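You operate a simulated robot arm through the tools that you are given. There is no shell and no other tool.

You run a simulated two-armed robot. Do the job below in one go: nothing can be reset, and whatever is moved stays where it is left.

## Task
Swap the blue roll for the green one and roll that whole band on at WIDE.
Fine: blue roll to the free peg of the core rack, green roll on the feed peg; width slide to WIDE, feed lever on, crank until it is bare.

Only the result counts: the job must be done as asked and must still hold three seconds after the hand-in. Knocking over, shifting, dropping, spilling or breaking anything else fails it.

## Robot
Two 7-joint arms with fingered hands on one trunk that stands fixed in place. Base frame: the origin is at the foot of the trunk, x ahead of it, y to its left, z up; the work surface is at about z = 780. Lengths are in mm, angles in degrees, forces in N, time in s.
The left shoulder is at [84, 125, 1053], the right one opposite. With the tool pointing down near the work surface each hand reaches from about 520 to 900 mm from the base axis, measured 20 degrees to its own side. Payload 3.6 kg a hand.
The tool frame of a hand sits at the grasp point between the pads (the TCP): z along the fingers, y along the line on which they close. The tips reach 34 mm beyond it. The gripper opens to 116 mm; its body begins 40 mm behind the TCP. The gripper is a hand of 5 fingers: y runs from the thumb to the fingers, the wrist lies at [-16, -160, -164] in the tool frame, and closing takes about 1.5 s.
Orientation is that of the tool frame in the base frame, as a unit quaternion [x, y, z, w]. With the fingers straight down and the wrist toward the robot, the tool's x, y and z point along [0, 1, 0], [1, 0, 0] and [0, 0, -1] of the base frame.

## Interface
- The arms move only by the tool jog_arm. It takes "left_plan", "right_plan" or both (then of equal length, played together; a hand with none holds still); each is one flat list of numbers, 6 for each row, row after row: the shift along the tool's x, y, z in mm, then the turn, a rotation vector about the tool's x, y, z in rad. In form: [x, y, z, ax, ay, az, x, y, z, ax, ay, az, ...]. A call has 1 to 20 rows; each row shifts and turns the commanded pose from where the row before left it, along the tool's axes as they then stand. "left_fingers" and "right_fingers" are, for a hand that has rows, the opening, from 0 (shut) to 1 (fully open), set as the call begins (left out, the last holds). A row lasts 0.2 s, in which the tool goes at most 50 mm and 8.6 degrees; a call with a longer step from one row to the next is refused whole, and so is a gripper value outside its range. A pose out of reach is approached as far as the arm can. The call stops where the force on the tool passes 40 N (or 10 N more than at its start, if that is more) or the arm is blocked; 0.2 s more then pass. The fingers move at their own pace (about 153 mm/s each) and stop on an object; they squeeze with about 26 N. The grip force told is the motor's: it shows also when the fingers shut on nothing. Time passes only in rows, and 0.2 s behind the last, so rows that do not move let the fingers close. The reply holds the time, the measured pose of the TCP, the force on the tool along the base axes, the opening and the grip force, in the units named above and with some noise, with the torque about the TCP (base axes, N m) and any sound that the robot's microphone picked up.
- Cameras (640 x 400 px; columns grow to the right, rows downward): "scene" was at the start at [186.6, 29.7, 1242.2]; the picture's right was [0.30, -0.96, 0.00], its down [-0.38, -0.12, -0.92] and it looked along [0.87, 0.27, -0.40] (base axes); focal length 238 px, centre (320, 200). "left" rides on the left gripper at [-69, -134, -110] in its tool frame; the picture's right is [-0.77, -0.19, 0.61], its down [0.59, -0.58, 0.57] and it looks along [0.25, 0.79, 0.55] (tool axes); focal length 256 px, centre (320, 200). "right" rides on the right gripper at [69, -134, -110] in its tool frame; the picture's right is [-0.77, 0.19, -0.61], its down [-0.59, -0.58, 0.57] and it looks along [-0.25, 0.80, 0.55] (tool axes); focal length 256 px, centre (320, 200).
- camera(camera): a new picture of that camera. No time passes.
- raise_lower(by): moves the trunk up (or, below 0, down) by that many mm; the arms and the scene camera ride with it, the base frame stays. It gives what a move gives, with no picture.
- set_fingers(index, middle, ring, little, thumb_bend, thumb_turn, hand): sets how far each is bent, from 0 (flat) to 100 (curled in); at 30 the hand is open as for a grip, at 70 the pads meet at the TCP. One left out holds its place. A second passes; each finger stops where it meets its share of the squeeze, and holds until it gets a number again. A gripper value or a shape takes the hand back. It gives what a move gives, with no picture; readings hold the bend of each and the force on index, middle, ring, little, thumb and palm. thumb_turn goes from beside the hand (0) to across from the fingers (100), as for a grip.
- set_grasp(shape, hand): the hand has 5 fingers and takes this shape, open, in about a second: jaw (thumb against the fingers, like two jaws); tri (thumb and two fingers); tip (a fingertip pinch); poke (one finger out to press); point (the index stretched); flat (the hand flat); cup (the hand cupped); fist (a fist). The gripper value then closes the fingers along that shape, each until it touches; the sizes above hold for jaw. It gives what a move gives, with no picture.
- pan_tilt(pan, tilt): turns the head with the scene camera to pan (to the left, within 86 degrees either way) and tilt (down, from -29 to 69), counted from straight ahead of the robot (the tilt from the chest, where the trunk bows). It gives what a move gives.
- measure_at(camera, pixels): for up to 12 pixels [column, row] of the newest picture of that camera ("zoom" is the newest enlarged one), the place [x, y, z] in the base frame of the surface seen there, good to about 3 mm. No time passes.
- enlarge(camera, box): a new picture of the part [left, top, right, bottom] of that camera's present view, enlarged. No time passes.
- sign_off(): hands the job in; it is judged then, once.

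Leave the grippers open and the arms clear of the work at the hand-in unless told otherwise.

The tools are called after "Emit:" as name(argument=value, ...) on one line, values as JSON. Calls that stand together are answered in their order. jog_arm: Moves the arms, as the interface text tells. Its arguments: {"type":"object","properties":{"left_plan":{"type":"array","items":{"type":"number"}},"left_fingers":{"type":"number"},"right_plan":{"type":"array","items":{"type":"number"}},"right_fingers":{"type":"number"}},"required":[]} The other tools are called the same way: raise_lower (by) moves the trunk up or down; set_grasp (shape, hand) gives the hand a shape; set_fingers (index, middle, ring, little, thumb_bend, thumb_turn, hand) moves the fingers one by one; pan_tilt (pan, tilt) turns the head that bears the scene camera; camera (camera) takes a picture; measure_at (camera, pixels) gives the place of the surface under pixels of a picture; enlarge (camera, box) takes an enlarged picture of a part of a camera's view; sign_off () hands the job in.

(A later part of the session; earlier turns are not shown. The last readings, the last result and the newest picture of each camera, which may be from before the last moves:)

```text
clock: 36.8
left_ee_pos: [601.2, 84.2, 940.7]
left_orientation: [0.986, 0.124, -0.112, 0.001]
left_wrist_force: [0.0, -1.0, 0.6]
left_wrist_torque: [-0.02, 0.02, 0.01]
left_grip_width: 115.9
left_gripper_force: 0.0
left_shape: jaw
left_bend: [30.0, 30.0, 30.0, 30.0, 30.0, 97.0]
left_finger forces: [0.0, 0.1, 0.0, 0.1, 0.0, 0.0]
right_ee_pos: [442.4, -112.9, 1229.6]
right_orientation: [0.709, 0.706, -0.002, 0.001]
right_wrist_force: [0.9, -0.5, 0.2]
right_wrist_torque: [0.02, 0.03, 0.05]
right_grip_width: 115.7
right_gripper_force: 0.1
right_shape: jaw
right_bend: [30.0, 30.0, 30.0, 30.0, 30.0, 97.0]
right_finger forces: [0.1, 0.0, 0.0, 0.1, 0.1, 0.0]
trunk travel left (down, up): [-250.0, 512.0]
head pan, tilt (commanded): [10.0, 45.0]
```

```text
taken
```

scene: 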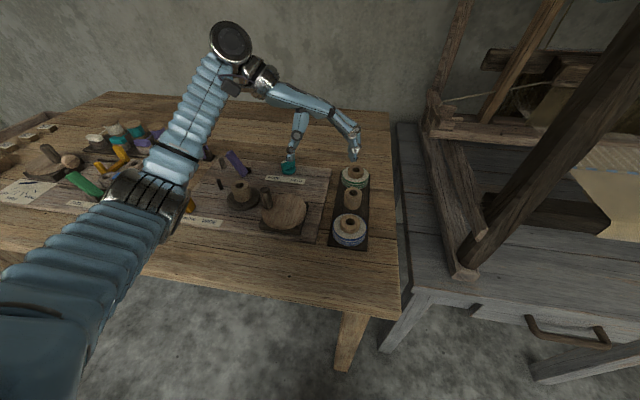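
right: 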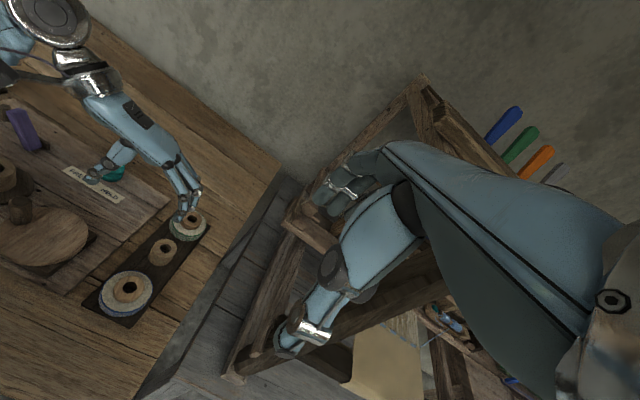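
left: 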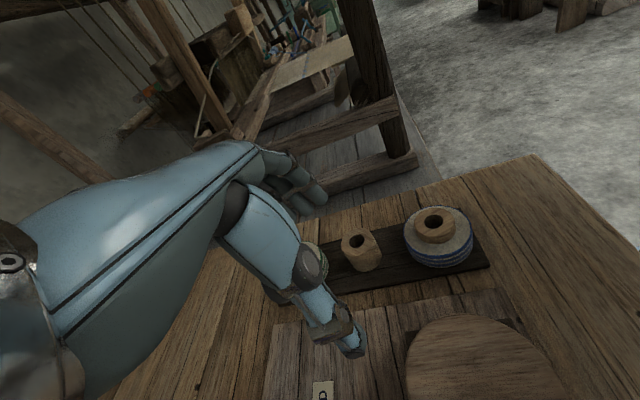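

The right arm answers normally again and is parked at (442,-113,1230). For green I'll use a milder yaw of −45° (wrist less bent): straighten and turn the left hand, then go slowly to above the green roll, (688, 8, 920).

Emit:
jog_arm(left_plan=[0, 0, 0, -0.017, 0.042, -0.1068, 0, 0, 0, -0.017, 0.042, -0.1068, 0, 0, 0, -0.017, 0.042, -0.1068, 0, 0, 0, -0.017, 0.042, -0.1068, 0, 0, 0, -0.017, 0.042, -0.1068, 0, 0, 0, 0, 0, 0])

Emit:
camera(camera="scene")

```text
clock: 38.2
left_ee_pos: [601.6, 85.3, 942.2]
left_orientation: [0.923, 0.384, -0.001, 0.0]
left_wrist_force: [-0.3, -0.8, -0.6]
left_wrist_torque: [-0.01, 0.02, -0.04]
left_grip_width: 115.9
left_gripper_force: 0.0
left_shape: jaw
left_bend: [30.0, 30.0, 30.0, 30.0, 30.0, 97.0]
left_finger forces: [0.1, 0.0, 0.1, 0.0, 0.0, 0.0]
right_ee_pos: [441.5, -111.6, 1228.7]
right_orientation: [0.709, 0.706, -0.002, 0.001]
right_wrist_force: [0.7, -1.1, 0.0]
right_wrist_torque: [0.01, 0.0, -0.04]
right_grip_width: 116.1
right_gripper_force: 0.0
right_shape: jaw
right_bend: [30.0, 30.0, 30.0, 30.0, 30.0, 97.0]
right_finger forces: [0.1, 0.1, 0.1, 0.1, 0.1, 0.0]
trunk travel left (down, up): [-250.0, 512.0]
head pan, tilt (commanded): [10.0, 45.0]
```

```text
taken
```

scene: 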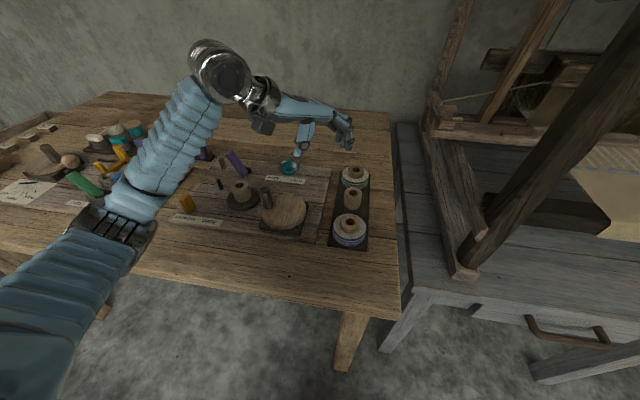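

Straight and stable. Now the slow slide to above the green roll.

Emit:
jog_arm(left_plan=[1, 14.4, 2.6, 0, 0, 0, 1, 14.4, 2.6, 0, 0, 0, 1, 14.4, 2.6, 0, 0, 0, 1, 14.4, 2.6, 0, 0, 0, 1, 14.4, 2.6, 0, 0, 0, 1, 14.4, 2.6, 0, 0, 0, 1, 14.4, 2.6, 0, 0, 0, 1, 14.4, 2.6, 0, 0, 0, 0, 0, 0, 0, 0, 0, 0, 0, 0, 0, 0, 0])

Emit:
camera(camera="scene")

```text
clock: 40.4
left_ee_pos: [687.5, 8.9, 920.5]
left_orientation: [0.924, 0.383, -0.001, 0.0]
left_wrist_force: [-0.2, 0.0, 0.4]
left_wrist_torque: [-0.02, 0.01, 0.0]
left_grip_width: 115.9
left_gripper_force: 0.1
left_shape: jaw
left_bend: [30.0, 30.0, 30.0, 30.0, 30.0, 97.0]
left_finger forces: [0.0, 0.0, 0.0, 0.0, 0.0, 0.0]
right_ee_pos: [442.4, -111.9, 1230.3]
right_orientation: [0.709, 0.705, -0.002, 0.001]
right_wrist_force: [-0.7, 0.7, 0.3]
right_wrist_torque: [-0.01, 0.0, 0.0]
right_grip_width: 115.8
right_gripper_force: 0.1
right_shape: jaw
right_bend: [30.0, 30.0, 30.0, 30.0, 30.0, 97.0]
right_finger forces: [0.0, 0.1, 0.0, 0.0, 0.1, 0.0]
trunk travel left (down, up): [-250.0, 512.0]
head pan, tilt (commanded): [10.0, 45.0]
```

```text
taken
```

scene: 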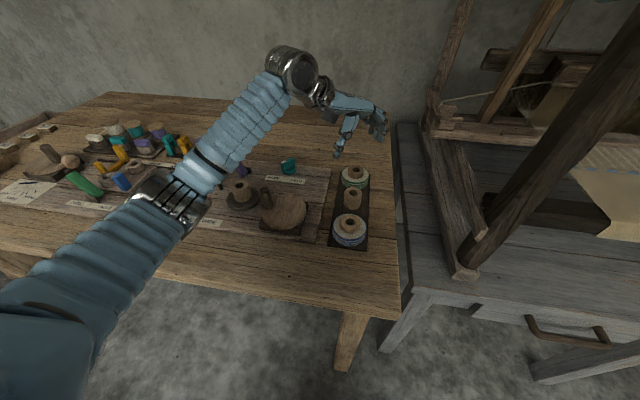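

Stable at (687.5, 8.9, 920). I'll check by zoom, then lower in two stages.

Emit:
jog_arm(left_plan=[0, 0, 12, 0, 0, 0, 0, 0, 12, 0, 0, 0, 0, 0, 12, 0, 0, 0, 0, 0, 12, 0, 0, 0, 0, 0, 0, 0, 0, 0])

Emit:
enlarge(camera="scene", box=[300, 100, 410, 200])

Emit:
enlarge(camera="left", box=[200, 140, 520, 370])

```text
clock: 41.6
left_ee_pos: [687.9, 8.3, 872.4]
left_orientation: [0.924, 0.382, 0.0, 0.0]
left_wrist_force: [0.5, 0.5, 0.5]
left_wrist_torque: [0.02, -0.01, 0.03]
left_grip_width: 115.8
left_gripper_force: 0.1
left_shape: jaw
left_bend: [30.0, 30.0, 30.0, 30.0, 30.0, 97.0]
left_finger forces: [0.0, 0.0, 0.0, 0.1, 0.0, 0.0]
right_ee_pos: [441.9, -112.1, 1229.7]
right_orientation: [0.709, 0.705, -0.002, 0.001]
right_wrist_force: [0.1, -0.3, 0.4]
right_wrist_torque: [0.0, 0.0, 0.0]
right_grip_width: 115.8
right_gripper_force: 0.1
right_shape: jaw
right_bend: [30.0, 30.0, 30.0, 30.0, 30.0, 97.0]
right_finger forces: [0.1, 0.0, 0.0, 0.1, 0.0, 0.0]
trunk travel left (down, up): [-250.0, 512.0]
head pan, tilt (commanded): [10.0, 45.0]
```

```text
4.00 times, centred on (355, 150) of scene
```

zoom: 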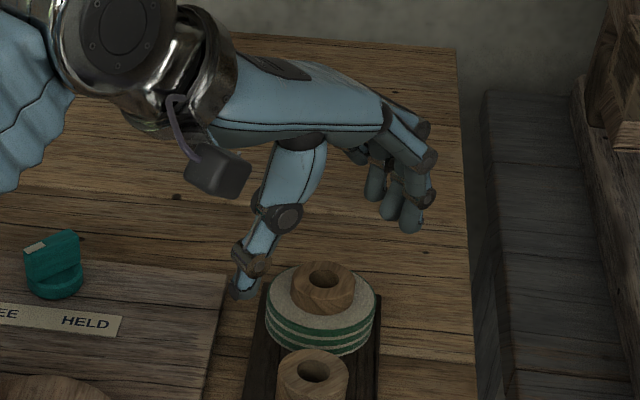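

```text
1.74 times, centred on (360, 255) of left
```

zoom: 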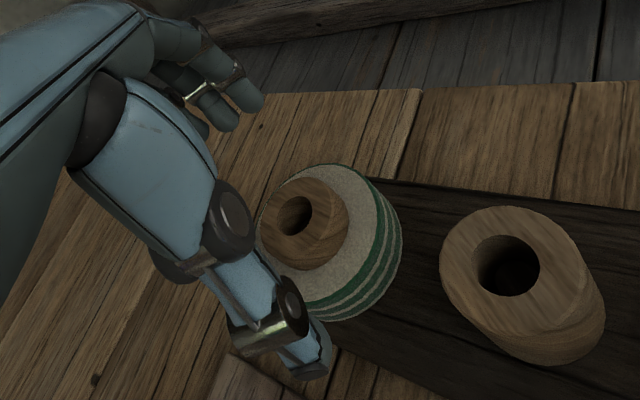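

Well placed: the thumb comes down between the roll and the board, the bare core is clear. Lowering 46 mm more to TCP z ≈ 826.

Emit:
jog_arm(left_plan=[0, 0, 10, 0, 0, 0, 0, 0, 10, 0, 0, 0, 0, 0, 10, 0, 0, 0, 0, 0, 10, 0, 0, 0, 0, 0, 6, 0, 0, 0, 0, 0, 0, 0, 0, 0])

Emit:
enlarge(camera="scene", box=[300, 110, 410, 210])

Emit:
enlarge(camera="left", box=[200, 140, 520, 370])

```text
clock: 43.0
left_ee_pos: [688.1, 7.8, 826.8]
left_orientation: [0.924, 0.383, -0.001, 0.001]
left_wrist_force: [-0.9, 0.1, -0.2]
left_wrist_torque: [-0.02, -0.01, -0.01]
left_grip_width: 116.1
left_gripper_force: 0.1
left_shape: jaw
left_bend: [30.0, 30.0, 30.0, 30.0, 30.0, 97.0]
left_finger forces: [0.1, 0.0, 0.0, 0.0, 0.0, 0.0]
right_ee_pos: [441.4, -112.4, 1230.5]
right_orientation: [0.708, 0.706, -0.003, 0.001]
right_wrist_force: [-0.7, 0.1, 0.3]
right_wrist_torque: [0.01, -0.02, 0.0]
right_grip_width: 115.8
right_gripper_force: 0.2
right_shape: jaw
right_bend: [30.0, 30.0, 30.0, 30.0, 30.0, 97.0]
right_finger forces: [0.0, 0.1, 0.0, 0.0, 0.0, 0.0]
trunk travel left (down, up): [-250.0, 512.0]
head pan, tilt (commanded): [10.0, 45.0]
```

```text
4.00 times, centred on (355, 160) of scene
```

zoom: 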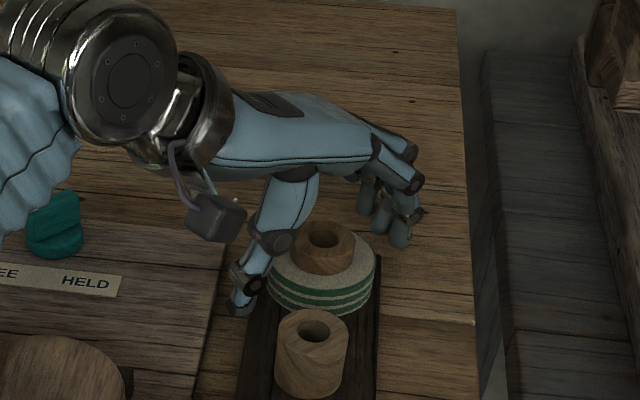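

```text
1.74 times, centred on (360, 255) of left
```

zoom: 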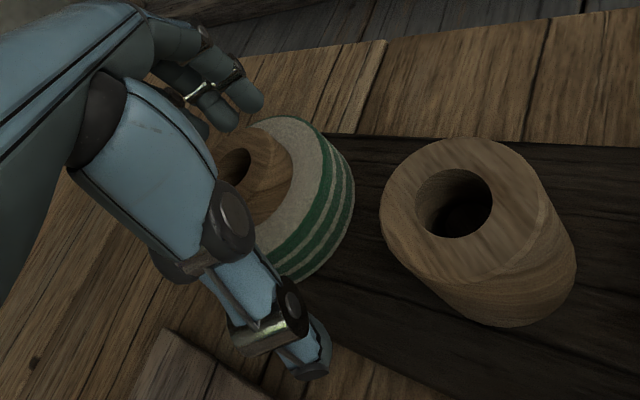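

No contact; the roll is between thumb and fingers. Closing on it.

Emit:
jog_arm(left_plan=[0, 0, 0, 0, 0, 0, 0, 0, 0, 0, 0, 0, 0, 0, 0, 0, 0, 0, 0, 0, 0, 0, 0, 0, 0, 0, 0, 0, 0, 0, 0, 0, 0, 0, 0, 0, 0, 0, 0, 0, 0, 0, 0, 0, 0, 0, 0, 0], left_fingers=0)

Emit:
enlarge(camera="scene", box=[300, 110, 410, 210])

```text
clock: 44.8
left_ee_pos: [687.1, 9.0, 827.4]
left_orientation: [0.924, 0.383, 0.0, 0.001]
left_wrist_force: [-0.5, 1.4, 2.7]
left_wrist_torque: [0.09, 0.04, -0.02]
left_grip_width: 68.2
left_gripper_force: 25.6
left_shape: jaw
left_bend: [43.0, 49.0, 67.0, 66.0, 53.0, 98.0]
left_finger forces: [11.8, 10.5, 0.0, 0.0, 23.0, 0.1]
right_ee_pos: [440.7, -111.5, 1231.0]
right_orientation: [0.709, 0.705, -0.002, 0.0]
right_wrist_force: [0.1, -1.2, -0.3]
right_wrist_torque: [-0.04, -0.03, 0.02]
right_grip_width: 115.6
right_gripper_force: 0.0
right_shape: jaw
right_bend: [30.0, 30.0, 30.0, 30.0, 30.0, 97.0]
right_finger forces: [0.1, 0.0, 0.1, 0.0, 0.1, 0.0]
trunk travel left (down, up): [-250.0, 512.0]
head pan, tilt (commanded): [10.0, 45.0]
```

```text
4.00 times, centred on (355, 160) of scene
```

zoom: 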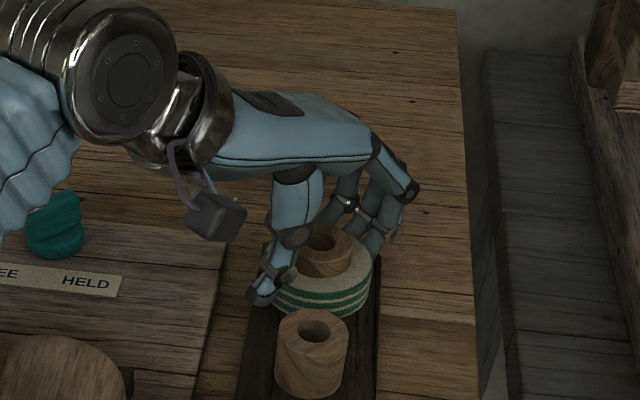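

Firm grip (index 12 N, middle 10 N, thumb 23 N). Lifting green straight up.

Emit:
jog_arm(left_plan=[0, 0, -6, 0, 0, 0, 0, 0, -8, 0, 0, 0, 0, 0, -8, 0, 0, 0, 0, 0, -10, 0, 0, 0, 0, 0, -15, 0, 0, 0, 0, 0, -20, 0, 0, 0, 0, 0, -20, 0, 0, 0, 0, 0, -20, 0, 0, 0, 0, 0, -16, 0, 0, 0, 0, 0, 0, 0, 0, 0])

Emit:
camera(camera="scene")

Emit:
enlarge(camera="scene", box=[290, 90, 410, 260])

```text
clock: 47.0
left_ee_pos: [688.2, 7.7, 950.4]
left_orientation: [0.924, 0.382, -0.001, 0.0]
left_wrist_force: [0.0, -0.6, -1.0]
left_wrist_torque: [-0.01, 0.01, 0.0]
left_grip_width: 68.1
left_gripper_force: 26.4
left_shape: jaw
left_bend: [43.0, 49.0, 67.0, 66.0, 53.0, 98.0]
left_finger forces: [12.4, 10.3, 0.0, 0.0, 21.3, 0.1]
right_ee_pos: [442.3, -112.7, 1230.3]
right_orientation: [0.709, 0.705, -0.002, 0.0]
right_wrist_force: [0.4, 0.2, -0.1]
right_wrist_torque: [0.0, 0.01, 0.0]
right_grip_width: 116.0
right_gripper_force: 0.0
right_shape: jaw
right_bend: [30.0, 30.0, 30.0, 30.0, 30.0, 97.0]
right_finger forces: [0.0, 0.1, 0.0, 0.0, 0.1, 0.0]
trunk travel left (down, up): [-250.0, 512.0]
head pan, tilt (commanded): [10.0, 45.0]
```

```text
taken
```

scene: 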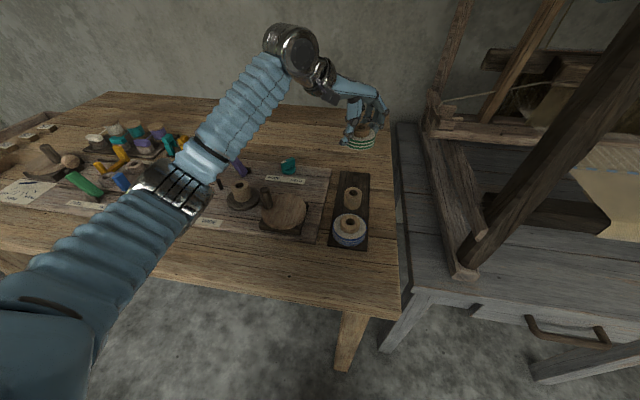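

```text
2.35 times, centred on (350, 175) of scene
```

zoom: 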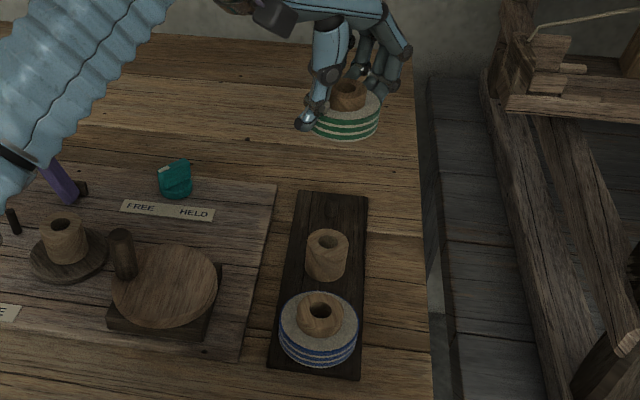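

Green is up and steady. Carrying it slowly left to above the feed peg region at z = 950.

Emit:
jog_arm(left_plan=[13.6, -14.5, 0, 0, 0, 0, 13.6, -14.5, 0, 0, 0, 0, 13.6, -14.5, 0, 0, 0, 0, 13.6, -14.5, 0, 0, 0, 0, 13.6, -14.5, 0, 0, 0, 0, 13.6, -14.5, 0, 0, 0, 0, 13.6, -14.5, 0, 0, 0, 0, 13.6, -14.5, 0, 0, 0, 0, 13.6, -14.5, 0, 0, 0, 0, 13.6, -14.5, 0, 0, 0, 0, 13.6, -14.5, 0, 0, 0, 0, 13.6, -14.5, 0, 0, 0, 0, 13.6, -14.5, 0, 0, 0, 0, 13.6, -14.5, 0, 0, 0, 0, 13.6, -14.5, 0, 0, 0, 0, 13.6, -14.5, 0, 0, 0, 0, 13.6, -14.5, 0, 0, 0, 0, 13.6, -14.5, 0, 0, 0, 0, 13.6, -14.5, 0, 0, 0, 0])

Emit:
jog_arm(left_plan=[0, 0, 0, 0, 0, -0.109, 0, 0, 0, 0, 0, -0.109, 0, 0, 0, 0, 0, -0.109, 0, 0, 0, 0, 0, -0.109, 0, 0, 0, 0, 0, 0])

Emit:
pan_tilt(pan=28, tilt=36)

Emit:
camera(camera="scene")

```text
clock: 51.0
left_ee_pos: [676.7, 388.5, 948.9]
left_orientation: [0.924, 0.383, -0.001, 0.0]
left_wrist_force: [0.3, -0.6, -0.5]
left_wrist_torque: [0.01, 0.0, 0.03]
left_grip_width: 68.0
left_gripper_force: 26.0
left_shape: jaw
left_bend: [43.0, 49.0, 67.0, 66.0, 53.0, 98.0]
left_finger forces: [12.3, 10.3, 0.1, 0.1, 21.2, 0.0]
right_ee_pos: [442.1, -111.7, 1230.0]
right_orientation: [0.708, 0.706, -0.002, 0.001]
right_wrist_force: [-0.3, -0.3, 1.1]
right_wrist_torque: [0.02, -0.01, -0.02]
right_grip_width: 116.2
right_gripper_force: 0.2
right_shape: jaw
right_bend: [30.0, 30.0, 30.0, 30.0, 30.0, 97.0]
right_finger forces: [0.1, 0.0, 0.0, 0.0, 0.1, 0.0]
trunk travel left (down, up): [-250.0, 512.0]
head pan, tilt (commanded): [10.0, 45.0]
```

```text
clock: 52.2
left_ee_pos: [675.4, 387.8, 949.2]
left_orientation: [0.819, 0.574, -0.001, 0.0]
left_wrist_force: [0.5, 0.6, -0.8]
left_wrist_torque: [-0.02, 0.01, -0.01]
left_grip_width: 68.0
left_gripper_force: 26.2
left_shape: jaw
left_bend: [43.0, 49.0, 67.0, 66.0, 53.0, 98.0]
left_finger forces: [12.3, 10.3, 0.1, 0.0, 21.3, 0.0]
right_ee_pos: [442.2, -111.0, 1229.9]
right_orientation: [0.709, 0.705, -0.003, 0.001]
right_wrist_force: [0.4, -0.4, -0.8]
right_wrist_torque: [0.01, -0.04, 0.0]
right_grip_width: 116.1
right_gripper_force: 0.1
right_shape: jaw
right_bend: [30.0, 30.0, 30.0, 30.0, 30.0, 97.0]
right_finger forces: [0.0, 0.1, 0.0, 0.0, 0.1, 0.0]
trunk travel left (down, up): [-250.0, 512.0]
head pan, tilt (commanded): [10.0, 45.0]
```

```text
clock: 53.0
left_ee_pos: [675.9, 386.6, 949.2]
left_orientation: [0.819, 0.573, 0.0, 0.0]
left_wrist_force: [-0.3, -0.1, -0.2]
left_wrist_torque: [0.01, -0.01, 0.01]
left_grip_width: 67.9
left_gripper_force: 25.9
left_shape: jaw
left_bend: [43.0, 49.0, 67.0, 66.0, 53.0, 98.0]
left_finger forces: [12.3, 10.2, 0.0, 0.0, 21.2, 0.0]
right_ee_pos: [442.4, -111.1, 1229.5]
right_orientation: [0.709, 0.705, -0.001, 0.001]
right_wrist_force: [0.9, -0.4, 0.1]
right_wrist_torque: [0.06, 0.0, 0.0]
right_grip_width: 115.9
right_gripper_force: 0.0
right_shape: jaw
right_bend: [30.0, 30.0, 30.0, 30.0, 30.0, 97.0]
right_finger forces: [0.0, 0.0, 0.1, 0.0, 0.0, 0.1]
trunk travel left (down, up): [-250.0, 512.0]
head pan, tilt (commanded): [28.0, 36.0]
```

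```text
taken
```

scene: 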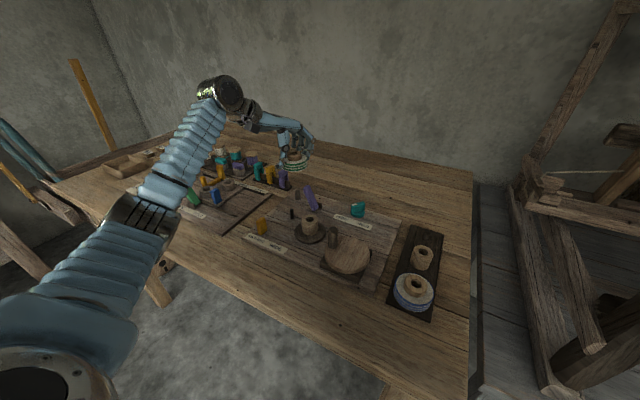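

Green hovers over the feed peg. Zooming to measure the peg and the roll axis.

Emit:
enlarge(camera="scene", box=[277, 180, 317, 210])

Emit:
enlarge(camera="scene", box=[270, 140, 320, 180])

```text
13.33 times, centred on (297, 195) of scene
```

zoom: 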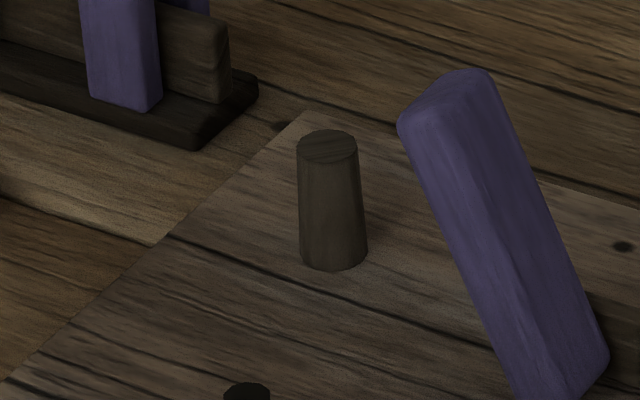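

```text
10.00 times, centred on (295, 160) of scene
```

zoom: 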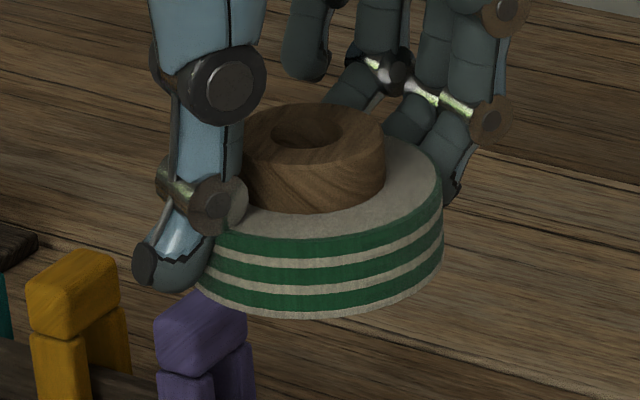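

First the roll: hole centre ≈ (307,134) in this zoom; eight symmetric points on the core face. Then again the peg zoom.

Emit:
measure_at(camera="zoom", pixels=[[252, 134], [362, 134], [307, 110], [307, 158], [268, 117], [346, 117], [268, 151], [346, 151], [300, 310], [440, 225], [420, 270], [200, 280]])

Emit:
enlarge(camera="scene", box=[277, 180, 317, 210])

Emit:
measure_at(camera="zoom", pixels=[[327, 147], [308, 147], [346, 147], [327, 137], [327, 157], [313, 140], [341, 140], [313, 154], [341, 154], [335, 240], [310, 240], [358, 240]])

```text
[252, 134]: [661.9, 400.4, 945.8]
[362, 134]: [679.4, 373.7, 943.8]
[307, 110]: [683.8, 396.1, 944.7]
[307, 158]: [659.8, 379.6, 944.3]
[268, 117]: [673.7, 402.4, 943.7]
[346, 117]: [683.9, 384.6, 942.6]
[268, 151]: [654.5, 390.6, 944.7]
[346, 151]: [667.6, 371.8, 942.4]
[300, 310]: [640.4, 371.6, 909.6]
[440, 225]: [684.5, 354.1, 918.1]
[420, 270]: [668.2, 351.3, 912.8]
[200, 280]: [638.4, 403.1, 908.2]
```

```text
13.33 times, centred on (297, 195) of scene
```

zoom: 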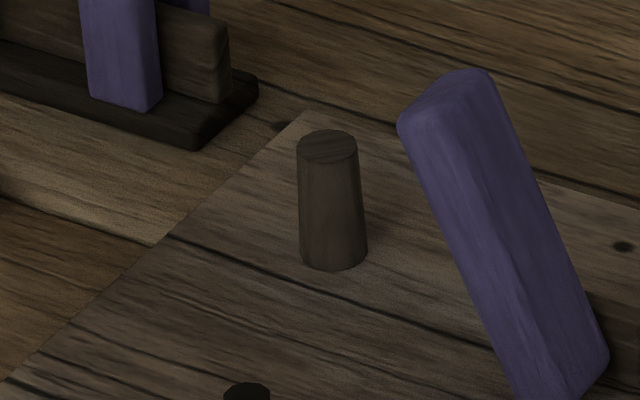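

```text
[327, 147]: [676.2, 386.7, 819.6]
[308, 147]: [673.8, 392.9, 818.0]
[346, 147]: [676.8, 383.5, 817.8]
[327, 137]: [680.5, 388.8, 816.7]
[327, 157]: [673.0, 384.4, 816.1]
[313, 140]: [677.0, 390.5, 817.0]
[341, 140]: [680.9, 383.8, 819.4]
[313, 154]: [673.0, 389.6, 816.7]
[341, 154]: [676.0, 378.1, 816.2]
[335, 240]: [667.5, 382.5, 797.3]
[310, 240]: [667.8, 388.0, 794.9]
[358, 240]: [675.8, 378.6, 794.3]
```

Peg axis ≈ (676.4, 386.5), top 818; roll axis ≈ (670.6, 387.4), bottom ≈ 907. Shift by (+5.8, −0.9) and lower 72 mm.

Emit:
jog_arm(left_plan=[1.1, 5.8, 0, 0, 0, 0, 0, 0, 12, 0, 0, 0, 0, 0, 12, 0, 0, 0, 0, 0, 12, 0, 0, 0, 0, 0, 12, 0, 0, 0, 0, 0, 12, 0, 0, 0, 0, 0, 12, 0, 0, 0, 0, 0, 0, 0, 0, 0])

Emit:
enlarge(camera="scene", box=[265, 155, 325, 205])

```text
clock: 54.8
left_ee_pos: [681.2, 385.6, 877.1]
left_orientation: [0.819, 0.574, -0.001, 0.0]
left_wrist_force: [0.1, 0.1, -1.5]
left_wrist_torque: [-0.01, -0.01, 0.0]
left_grip_width: 68.1
left_gripper_force: 26.2
left_shape: jaw
left_bend: [43.0, 49.0, 67.0, 66.0, 53.0, 98.0]
left_finger forces: [12.4, 10.3, 0.1, 0.0, 21.2, 0.1]
right_ee_pos: [441.4, -112.0, 1230.1]
right_orientation: [0.709, 0.705, -0.002, 0.001]
right_wrist_force: [0.0, -0.7, 0.6]
right_wrist_torque: [0.02, 0.0, 0.03]
right_grip_width: 116.1
right_gripper_force: 0.1
right_shape: jaw
right_bend: [30.0, 30.0, 30.0, 30.0, 30.0, 97.0]
right_finger forces: [0.0, 0.1, 0.0, 0.1, 0.0, 0.0]
trunk travel left (down, up): [-250.0, 512.0]
head pan, tilt (commanded): [28.0, 36.0]
```

```text
8.00 times, centred on (295, 180) of scene
```

zoom: 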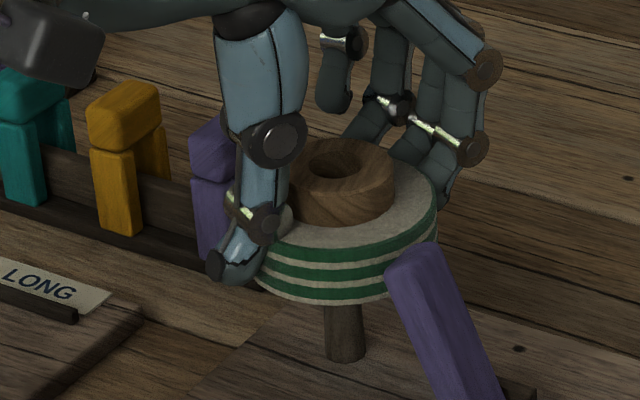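

Peg right under the roll. Measuring the core face again around the hole centre (335,164).

Emit:
measure_at(camera="zoom", pixels=[[296, 164], [374, 164], [335, 143], [335, 185], [304, 151], [366, 151], [304, 179], [366, 179], [345, 350], [330, 320], [360, 320], [345, 300]])

```text
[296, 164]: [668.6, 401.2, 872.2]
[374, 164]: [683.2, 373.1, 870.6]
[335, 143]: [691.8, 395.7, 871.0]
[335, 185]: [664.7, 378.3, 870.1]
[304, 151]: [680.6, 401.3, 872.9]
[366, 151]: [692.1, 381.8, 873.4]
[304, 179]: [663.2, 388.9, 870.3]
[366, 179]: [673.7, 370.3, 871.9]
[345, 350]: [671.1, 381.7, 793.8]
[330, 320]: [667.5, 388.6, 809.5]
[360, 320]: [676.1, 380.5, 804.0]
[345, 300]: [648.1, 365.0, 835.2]
```

Roll axis (677.2, 386.3) vs peg (676.4, 386.5): well aligned. Lowering 25 mm slowly to engage.

Emit:
jog_arm(left_plan=[-0.2, -0.7, 6, 0, 0, 0, 0, 0, 5, 0, 0, 0, 0, 0, 4, 0, 0, 0, 0, 0, 4, 0, 0, 0, 0, 0, 3, 0, 0, 0, 0, 0, 3, 0, 0, 0])

Emit:
enlarge(camera="scene", box=[265, 160, 325, 210])

```text
clock: 56.2
left_ee_pos: [681.5, 385.7, 851.6]
left_orientation: [0.819, 0.573, -0.001, 0.0]
left_wrist_force: [-0.6, -0.1, -1.5]
left_wrist_torque: [0.0, -0.01, 0.01]
left_grip_width: 68.1
left_gripper_force: 26.5
left_shape: jaw
left_bend: [43.0, 49.0, 67.0, 66.0, 53.0, 98.0]
left_finger forces: [12.3, 10.3, 0.0, 0.0, 21.1, 0.0]
right_ee_pos: [441.7, -111.4, 1229.5]
right_orientation: [0.709, 0.705, -0.002, 0.0]
right_wrist_force: [-0.6, -0.1, -0.9]
right_wrist_torque: [0.0, -0.03, -0.03]
right_grip_width: 116.0
right_gripper_force: 0.0
right_shape: jaw
right_bend: [30.0, 30.0, 30.0, 30.0, 30.0, 97.0]
right_finger forces: [0.0, 0.0, 0.0, 0.0, 0.0, 0.0]
trunk travel left (down, up): [-250.0, 512.0]
head pan, tilt (commanded): [28.0, 36.0]
```

```text
8.00 times, centred on (295, 185) of scene
```

zoom: 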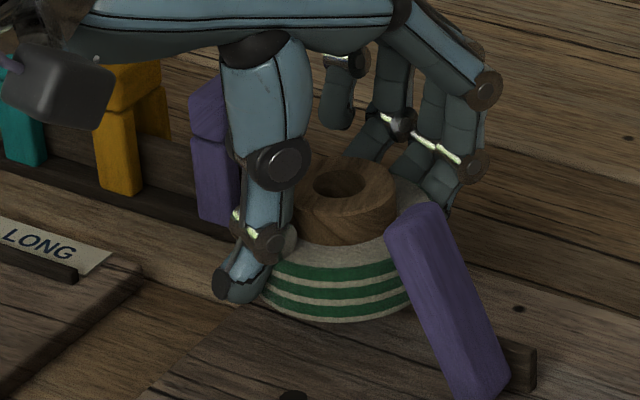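

The core is on the peg without force. Lowering 19 mm more.

Emit:
jog_arm(left_plan=[0, 0, 4, 0, 0, 0, 0, 0, 4, 0, 0, 0, 0, 0, 4, 0, 0, 0, 0, 0, 3, 0, 0, 0, 0, 0, 2, 0, 0, 0, 0, 0, 2, 0, 0, 0])

Emit:
enlarge(camera="scene", box=[265, 160, 325, 210])

```text
clock: 57.6
left_ee_pos: [680.9, 386.0, 832.5]
left_orientation: [0.819, 0.574, -0.001, 0.0]
left_wrist_force: [-0.9, -0.1, -0.3]
left_wrist_torque: [0.03, 0.02, 0.02]
left_grip_width: 67.9
left_gripper_force: 26.3
left_shape: jaw
left_bend: [43.0, 49.0, 67.0, 66.0, 53.0, 98.0]
left_finger forces: [12.3, 10.4, 0.0, 0.0, 21.0, 0.0]
right_ee_pos: [442.0, -112.3, 1230.6]
right_orientation: [0.709, 0.705, -0.001, 0.001]
right_wrist_force: [-0.6, -0.7, 0.6]
right_wrist_torque: [-0.02, 0.02, -0.03]
right_grip_width: 115.9
right_gripper_force: 0.0
right_shape: jaw
right_bend: [30.0, 30.0, 30.0, 30.0, 30.0, 97.0]
right_finger forces: [0.0, 0.0, 0.0, 0.1, 0.0, 0.1]
trunk travel left (down, up): [-250.0, 512.0]
head pan, tilt (commanded): [28.0, 36.0]
```

```text
8.00 times, centred on (295, 185) of scene
```

zoom: 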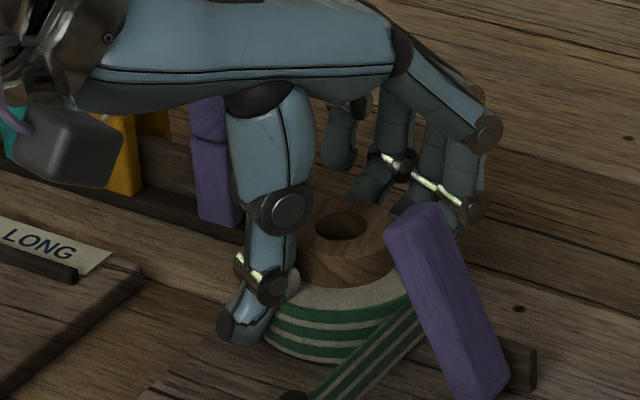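

The green strip now runs to the guide post — the roll counts as seated on the feed peg. Lower 2 mm more and open.

Emit:
jog_arm(left_plan=[0, 0, 1, 0, 0, 0, 0, 0, 1, 0, 0, 0, 0, 0, 0, 0, 0, 0])

Emit:
jog_arm(left_plan=[0, 0, 0, 0, 0, 0, 0, 0, 0, 0, 0, 0, 0, 0, 0, 0, 0, 0, 0, 0, 0, 0, 0, 0, 0, 0, 0, 0, 0, 0, 0, 0, 0, 0, 0, 0], left_fingers=1)

Emit:
enlarge(camera="scene", box=[255, 150, 335, 220])

Emit:
enlarge(camera="left", box=[200, 140, 520, 370])

```text
clock: 58.4
left_ee_pos: [680.9, 385.6, 832.1]
left_orientation: [0.819, 0.574, -0.001, 0.0]
left_wrist_force: [0.3, 0.3, -0.2]
left_wrist_torque: [-0.01, -0.04, 0.01]
left_grip_width: 68.0
left_gripper_force: 25.9
left_shape: jaw
left_bend: [43.0, 49.0, 67.0, 66.0, 53.0, 98.0]
left_finger forces: [12.3, 10.3, 0.1, 0.1, 21.1, 0.1]
right_ee_pos: [441.8, -112.9, 1231.7]
right_orientation: [0.709, 0.705, -0.001, 0.001]
right_wrist_force: [0.0, -0.1, 0.3]
right_wrist_torque: [0.02, 0.02, -0.01]
right_grip_width: 116.1
right_gripper_force: 0.0
right_shape: jaw
right_bend: [30.0, 30.0, 30.0, 30.0, 30.0, 97.0]
right_finger forces: [0.0, 0.1, 0.0, 0.0, 0.0, 0.0]
trunk travel left (down, up): [-250.0, 512.0]
head pan, tilt (commanded): [28.0, 36.0]
```

```text
clock: 59.8
left_ee_pos: [680.4, 385.8, 831.9]
left_orientation: [0.819, 0.574, -0.001, 0.001]
left_wrist_force: [-0.1, 0.3, 0.0]
left_wrist_torque: [-0.01, 0.02, 0.0]
left_grip_width: 115.9
left_gripper_force: 0.0
left_shape: jaw
left_bend: [30.0, 30.0, 30.0, 30.0, 30.0, 97.0]
left_finger forces: [0.1, 0.0, 0.1, 0.0, 0.0, 0.0]
right_ee_pos: [442.4, -111.8, 1231.0]
right_orientation: [0.709, 0.705, -0.001, 0.001]
right_wrist_force: [1.6, -0.2, -0.3]
right_wrist_torque: [-0.01, 0.0, -0.01]
right_grip_width: 115.9
right_gripper_force: 0.2
right_shape: jaw
right_bend: [30.0, 30.0, 30.0, 30.0, 30.0, 97.0]
right_finger forces: [0.1, 0.1, 0.0, 0.1, 0.1, 0.1]
trunk travel left (down, up): [-250.0, 512.0]
head pan, tilt (commanded): [28.0, 36.0]
```

```text
5.71 times, centred on (295, 185) of scene
```

zoom: 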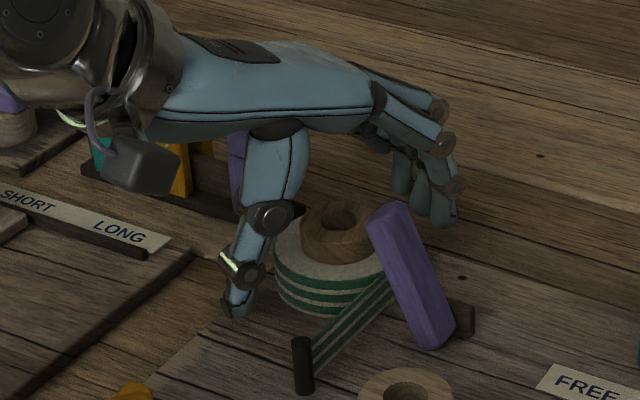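

```text
1.74 times, centred on (360, 255) of left
```

zoom: 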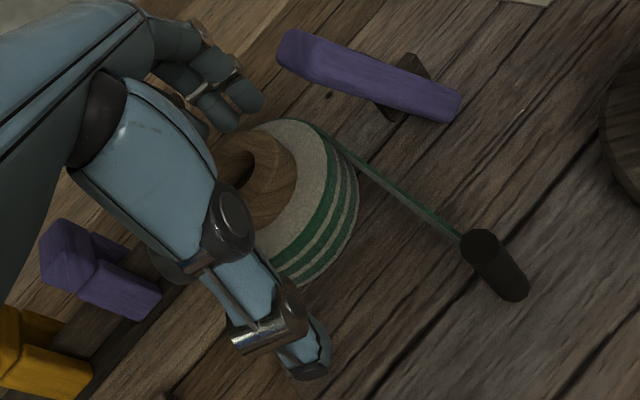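

Green is released on the feed peg. Raising the hand straight up 110 mm.

Emit:
jog_arm(left_plan=[0, 0, -6, 0, 0, 0, 0, 0, -8, 0, 0, 0, 0, 0, -12, 0, 0, 0, 0, 0, -20, 0, 0, 0, 0, 0, -20, 0, 0, 0, 0, 0, -20, 0, 0, 0, 0, 0, -20, 0, 0, 0, 0, 0, -10, 0, 0, 0])

Emit:
enlarge(camera="scene", box=[255, 150, 335, 220])

```text
clock: 61.6
left_ee_pos: [679.2, 385.4, 947.1]
left_orientation: [0.819, 0.573, 0.0, 0.0]
left_wrist_force: [0.7, 0.9, 0.2]
left_wrist_torque: [-0.01, 0.0, 0.0]
left_grip_width: 115.9
left_gripper_force: 0.1
left_shape: jaw
left_bend: [30.0, 30.0, 30.0, 30.0, 30.0, 97.0]
left_finger forces: [0.0, 0.0, 0.1, 0.1, 0.1, 0.0]
right_ee_pos: [441.3, -111.4, 1229.1]
right_orientation: [0.709, 0.705, -0.002, 0.0]
right_wrist_force: [-0.5, 0.4, -1.4]
right_wrist_torque: [-0.01, 0.0, 0.02]
right_grip_width: 115.9
right_gripper_force: 0.0
right_shape: jaw
right_bend: [30.0, 30.0, 30.0, 30.0, 30.0, 97.0]
right_finger forces: [0.0, 0.0, 0.0, 0.1, 0.0, 0.1]
trunk travel left (down, up): [-250.0, 512.0]
head pan, tilt (commanded): [28.0, 36.0]
```

```text
5.71 times, centred on (295, 185) of scene
```

zoom: 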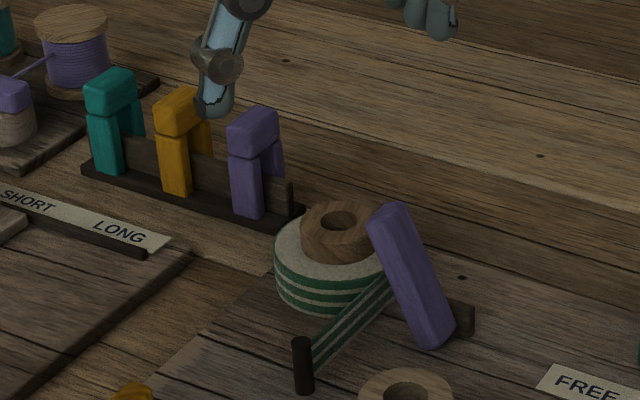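

Green sits on the feed peg with its strip threaded. Next the width slide: I'll shape the left hand as a single poking finger and look at it.

Emit:
set_grasp(shape="poke", hand="left")

Emit:
pan_tilt(pan=30, tilt=28)

Emit:
camera(camera="scene")

Emit:
camera(camera="left")

```text
clock: 62.5
left_ee_pos: [680.2, 386.7, 946.3]
left_orientation: [0.819, 0.573, 0.0, 0.001]
left_wrist_force: [0.4, 0.7, 0.4]
left_wrist_torque: [0.02, 0.02, -0.06]
left_grip_width: 0.1
left_gripper_force: 0.1
left_shape: poke
left_bend: [70.0, 70.0, 98.0, 98.0, 0.0, 100.0]
left_finger forces: [0.0, 0.0, 0.1, 0.0, 0.1, 0.1]
right_ee_pos: [441.3, -112.6, 1230.5]
right_orientation: [0.709, 0.706, -0.002, 0.0]
right_wrist_force: [0.2, 0.0, 0.0]
right_wrist_torque: [-0.01, -0.01, 0.0]
right_grip_width: 115.7
right_gripper_force: 0.1
right_shape: jaw
right_bend: [30.0, 30.0, 30.0, 30.0, 30.0, 97.0]
right_finger forces: [0.0, 0.0, 0.1, 0.0, 0.1, 0.1]
trunk travel left (down, up): [-250.0, 512.0]
head pan, tilt (commanded): [28.0, 36.0]
```

```text
clock: 63.2
left_ee_pos: [679.8, 385.8, 947.0]
left_orientation: [0.819, 0.573, -0.001, 0.001]
left_wrist_force: [0.2, 0.2, -0.1]
left_wrist_torque: [0.01, 0.03, 0.02]
left_grip_width: 0.2
left_gripper_force: 0.0
left_shape: poke
left_bend: [70.0, 70.0, 98.0, 98.0, 0.0, 100.0]
left_finger forces: [0.1, 0.1, 0.1, 0.0, 0.0, 0.0]
right_ee_pos: [442.4, -112.7, 1230.5]
right_orientation: [0.709, 0.705, -0.002, 0.001]
right_wrist_force: [-0.5, 0.2, 0.2]
right_wrist_torque: [0.03, -0.02, 0.02]
right_grip_width: 116.1
right_gripper_force: 0.1
right_shape: jaw
right_bend: [30.0, 30.0, 30.0, 30.0, 30.0, 97.0]
right_finger forces: [0.0, 0.1, 0.1, 0.0, 0.0, 0.1]
trunk travel left (down, up): [-250.0, 512.0]
head pan, tilt (commanded): [30.0, 28.0]
```

```text
taken
```

scene: 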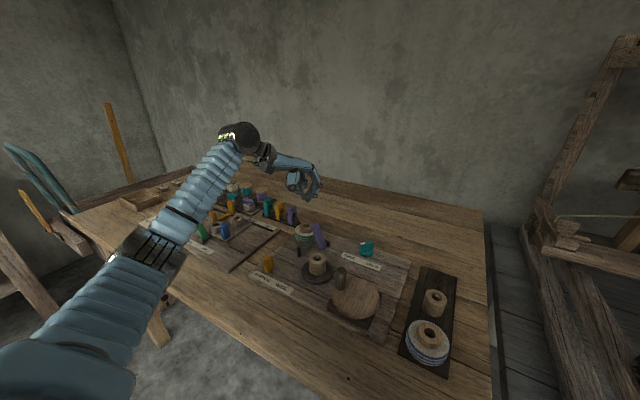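

```text
taken
```

left: 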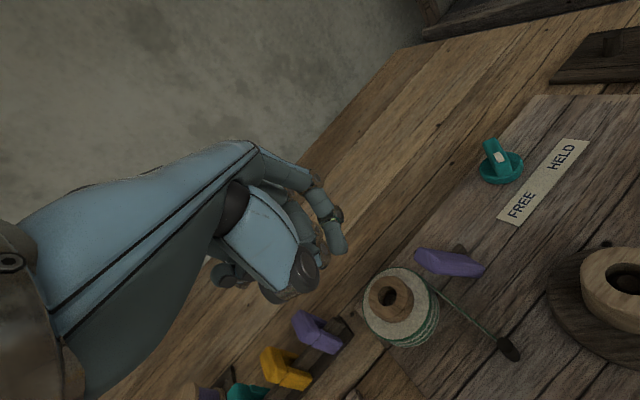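

Zooming onto the hand to see where the poking fingertips are.

Emit:
enlarge(camera="scene", box=[260, 135, 340, 215])

Emit:
enlarge(camera="left", box=[190, 150, 390, 310])

```text
5.00 times, centred on (300, 175) of scene
```

zoom: 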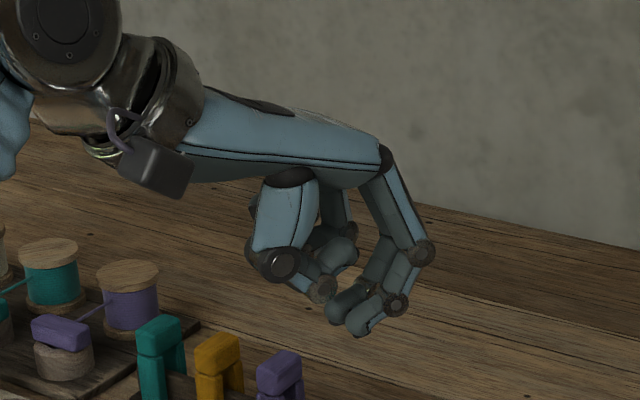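

```text
2.50 times, centred on (290, 230) of left
```

zoom: 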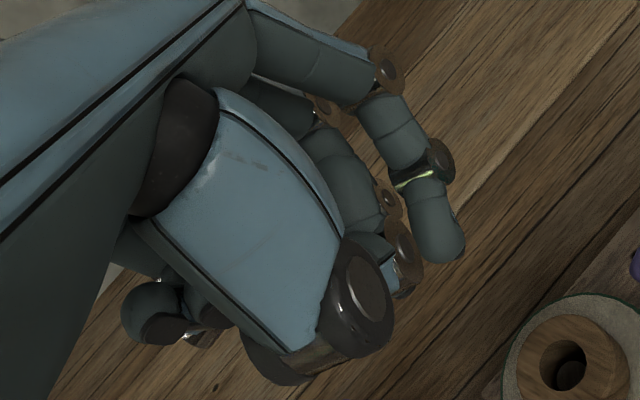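

I'll measure the index/middle tips in the scene view relative to TCP (680, 386, 947).

Emit:
enlarge(camera="scene", box=[260, 135, 340, 215])

Emit:
measure_at(camera="zoom", pixels=[[355, 333], [330, 318], [370, 315], [395, 305], [350, 300], [275, 265], [320, 290], [345, 250], [400, 340]])

```text
5.00 times, centred on (300, 175) of scene
```

zoom: 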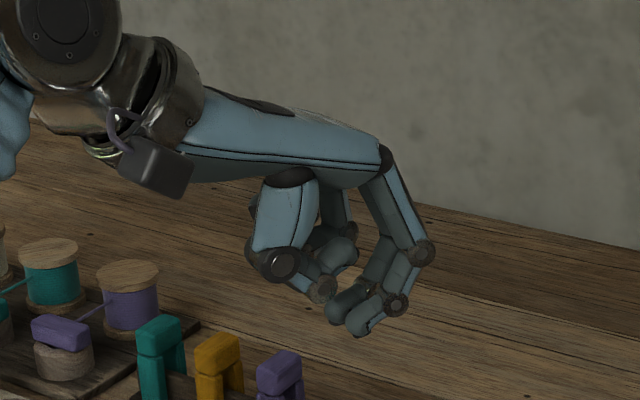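

```text
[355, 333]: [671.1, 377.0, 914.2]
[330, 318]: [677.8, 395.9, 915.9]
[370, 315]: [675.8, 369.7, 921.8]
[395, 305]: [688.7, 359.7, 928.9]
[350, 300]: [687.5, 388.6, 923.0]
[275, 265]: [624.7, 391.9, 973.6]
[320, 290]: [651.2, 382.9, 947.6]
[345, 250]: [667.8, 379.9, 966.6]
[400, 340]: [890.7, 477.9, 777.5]
```

In this shape the index/middle tips are ~33 mm below the TCP, index outer side at tool x ≈ −22. Now look closely at the slide and its left surroundings before pushing.

Emit:
enlarge(camera="scene", box=[230, 235, 310, 305])

Emit:
measure_at(camera="zoom", pixels=[[290, 165], [315, 175], [275, 175], [282, 215], [310, 220], [278, 200], [230, 200], [180, 190], [120, 220], [240, 260], [330, 300], [400, 320]])

```text
5.71 times, centred on (270, 270) of scene
```

zoom: 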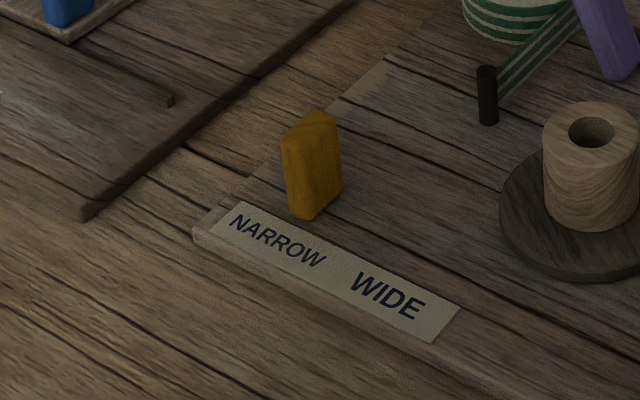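

```text
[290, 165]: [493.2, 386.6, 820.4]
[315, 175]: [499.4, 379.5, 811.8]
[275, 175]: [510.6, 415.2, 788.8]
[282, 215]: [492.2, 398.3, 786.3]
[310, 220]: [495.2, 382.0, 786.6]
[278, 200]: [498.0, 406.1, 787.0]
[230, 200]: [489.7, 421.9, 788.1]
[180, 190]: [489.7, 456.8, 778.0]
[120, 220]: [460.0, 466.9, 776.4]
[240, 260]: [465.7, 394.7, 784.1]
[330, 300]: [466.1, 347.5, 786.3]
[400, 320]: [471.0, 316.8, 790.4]
```

The area left of the slide is clear out to the other board. I'll check the neighbouring machine's tall parts (blue slider, green lever) for clearance.

Emit:
measure_at(camera="scene", pixels=[[223, 225], [222, 236], [202, 228], [204, 240], [240, 212], [230, 203], [243, 222]])

```text
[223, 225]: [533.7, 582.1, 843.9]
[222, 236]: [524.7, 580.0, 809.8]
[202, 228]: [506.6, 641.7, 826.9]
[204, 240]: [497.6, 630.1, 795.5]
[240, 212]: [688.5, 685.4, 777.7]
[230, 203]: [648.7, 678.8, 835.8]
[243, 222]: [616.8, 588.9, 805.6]
```

The neighbour's parts are all beyond y = 575. Turning the hand back to yaw 0 and moving to (504.5, 428, 900), left of the slide.

Emit:
jog_arm(left_plan=[0, 0, 0, 0, 0, -0.1163, 0, 0, 0, 0, 0, -0.1163, 0, 0, 0, 0, 0, -0.1163, 5.3, -21.9, 0, 0, 0, 0, 5.3, -21.9, 0, 0, 0, 0, 5.3, -21.9, 0, 0, 0, 0, 5.3, -21.9, 0, 0, 0, 0, 5.3, -21.9, 6, 0, 0, 0, 5.3, -21.9, 12, 0, 0, 0, 5.3, -21.9, 14, 0, 0, 0, 5.3, -21.9, 15, 0, 0, 0, 0, 0, 0, 0, 0, 0])

Emit:
camera(camera="scene")

Emit:
enlarge(camera="scene", box=[210, 190, 330, 300])

```text
clock: 65.8
left_ee_pos: [505.7, 428.3, 899.6]
left_orientation: [0.707, 0.707, 0.0, 0.001]
left_wrist_force: [-0.4, 0.3, -0.4]
left_wrist_torque: [0.01, 0.02, -0.01]
left_grip_width: 0.0
left_gripper_force: 0.2
left_shape: poke
left_bend: [70.0, 70.0, 98.0, 98.0, 0.0, 100.0]
left_finger forces: [0.0, 0.0, 0.1, 0.0, 0.0, 0.1]
right_ee_pos: [441.3, -111.9, 1229.5]
right_orientation: [0.709, 0.705, -0.001, 0.0]
right_wrist_force: [0.3, 0.4, -0.1]
right_wrist_torque: [-0.01, 0.01, -0.01]
right_grip_width: 115.8
right_gripper_force: 0.0
right_shape: jaw
right_bend: [30.0, 30.0, 30.0, 30.0, 30.0, 97.0]
right_finger forces: [0.0, 0.0, 0.0, 0.0, 0.0, 0.0]
trunk travel left (down, up): [-250.0, 512.0]
head pan, tilt (commanded): [30.0, 28.0]
```

```text
taken
```

scene: 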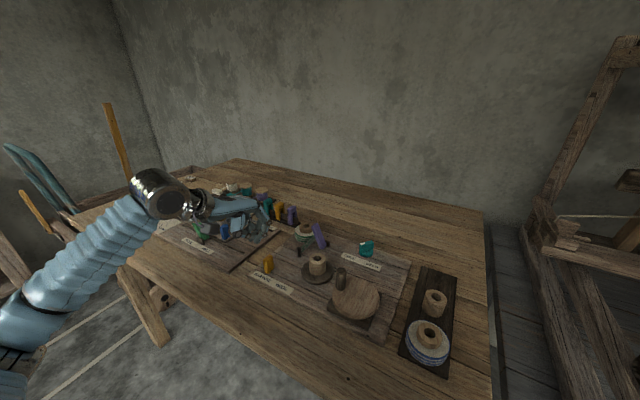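

```text
3.64 times, centred on (270, 245) of scene
```

zoom: 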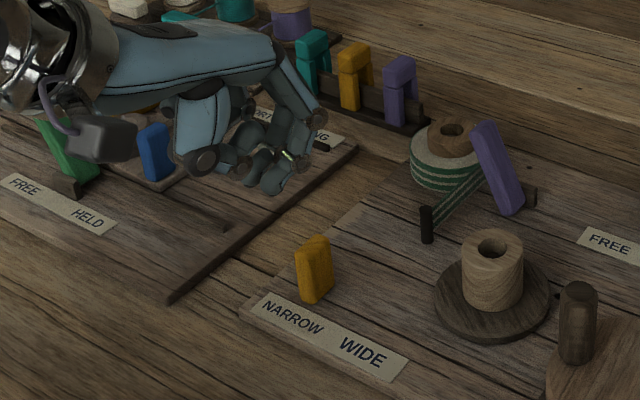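

Hand left of the slide. Lowering 70 mm to put the fingertips beside it.

Emit:
jog_arm(left_plan=[0, 0, 14, 0, 0, 0, 0, 0, 14, 0, 0, 0, 0, 0, 14, 0, 0, 0, 0, 0, 14, 0, 0, 0, 0, 0, 14, 0, 0, 0, 0, 0, 0, 0, 0, 0])

Emit:
enlarge(camera="scene", box=[220, 220, 310, 300])

Emit:
enlarge(camera="left", box=[220, 150, 520, 390])

```text
clock: 67.2
left_ee_pos: [505.4, 428.2, 830.9]
left_orientation: [0.707, 0.707, -0.001, 0.0]
left_wrist_force: [-0.3, -0.3, -0.1]
left_wrist_torque: [0.01, 0.02, 0.02]
left_grip_width: 0.2
left_gripper_force: 0.0
left_shape: poke
left_bend: [70.0, 70.0, 98.0, 98.0, 0.0, 100.0]
left_finger forces: [0.1, 0.0, 0.0, 0.0, 0.0, 0.0]
right_ee_pos: [441.1, -112.8, 1230.6]
right_orientation: [0.709, 0.705, -0.002, 0.001]
right_wrist_force: [1.1, 0.0, 0.3]
right_wrist_torque: [-0.02, -0.02, 0.02]
right_grip_width: 116.0
right_gripper_force: 0.0
right_shape: jaw
right_bend: [30.0, 30.0, 30.0, 30.0, 30.0, 97.0]
right_finger forces: [0.1, 0.1, 0.1, 0.0, 0.1, 0.0]
trunk travel left (down, up): [-250.0, 512.0]
head pan, tilt (commanded): [30.0, 28.0]
```

```text
5.00 times, centred on (265, 260) of scene
```

zoom: 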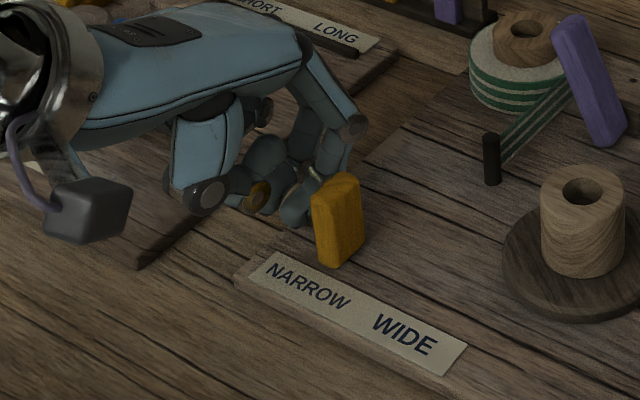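

```text
1.67 times, centred on (370, 270) of left
```

zoom: 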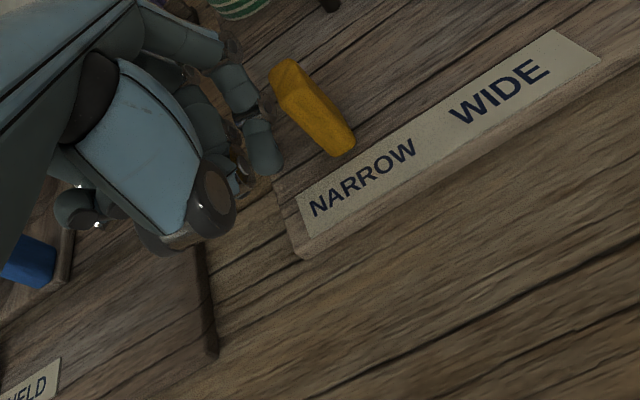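

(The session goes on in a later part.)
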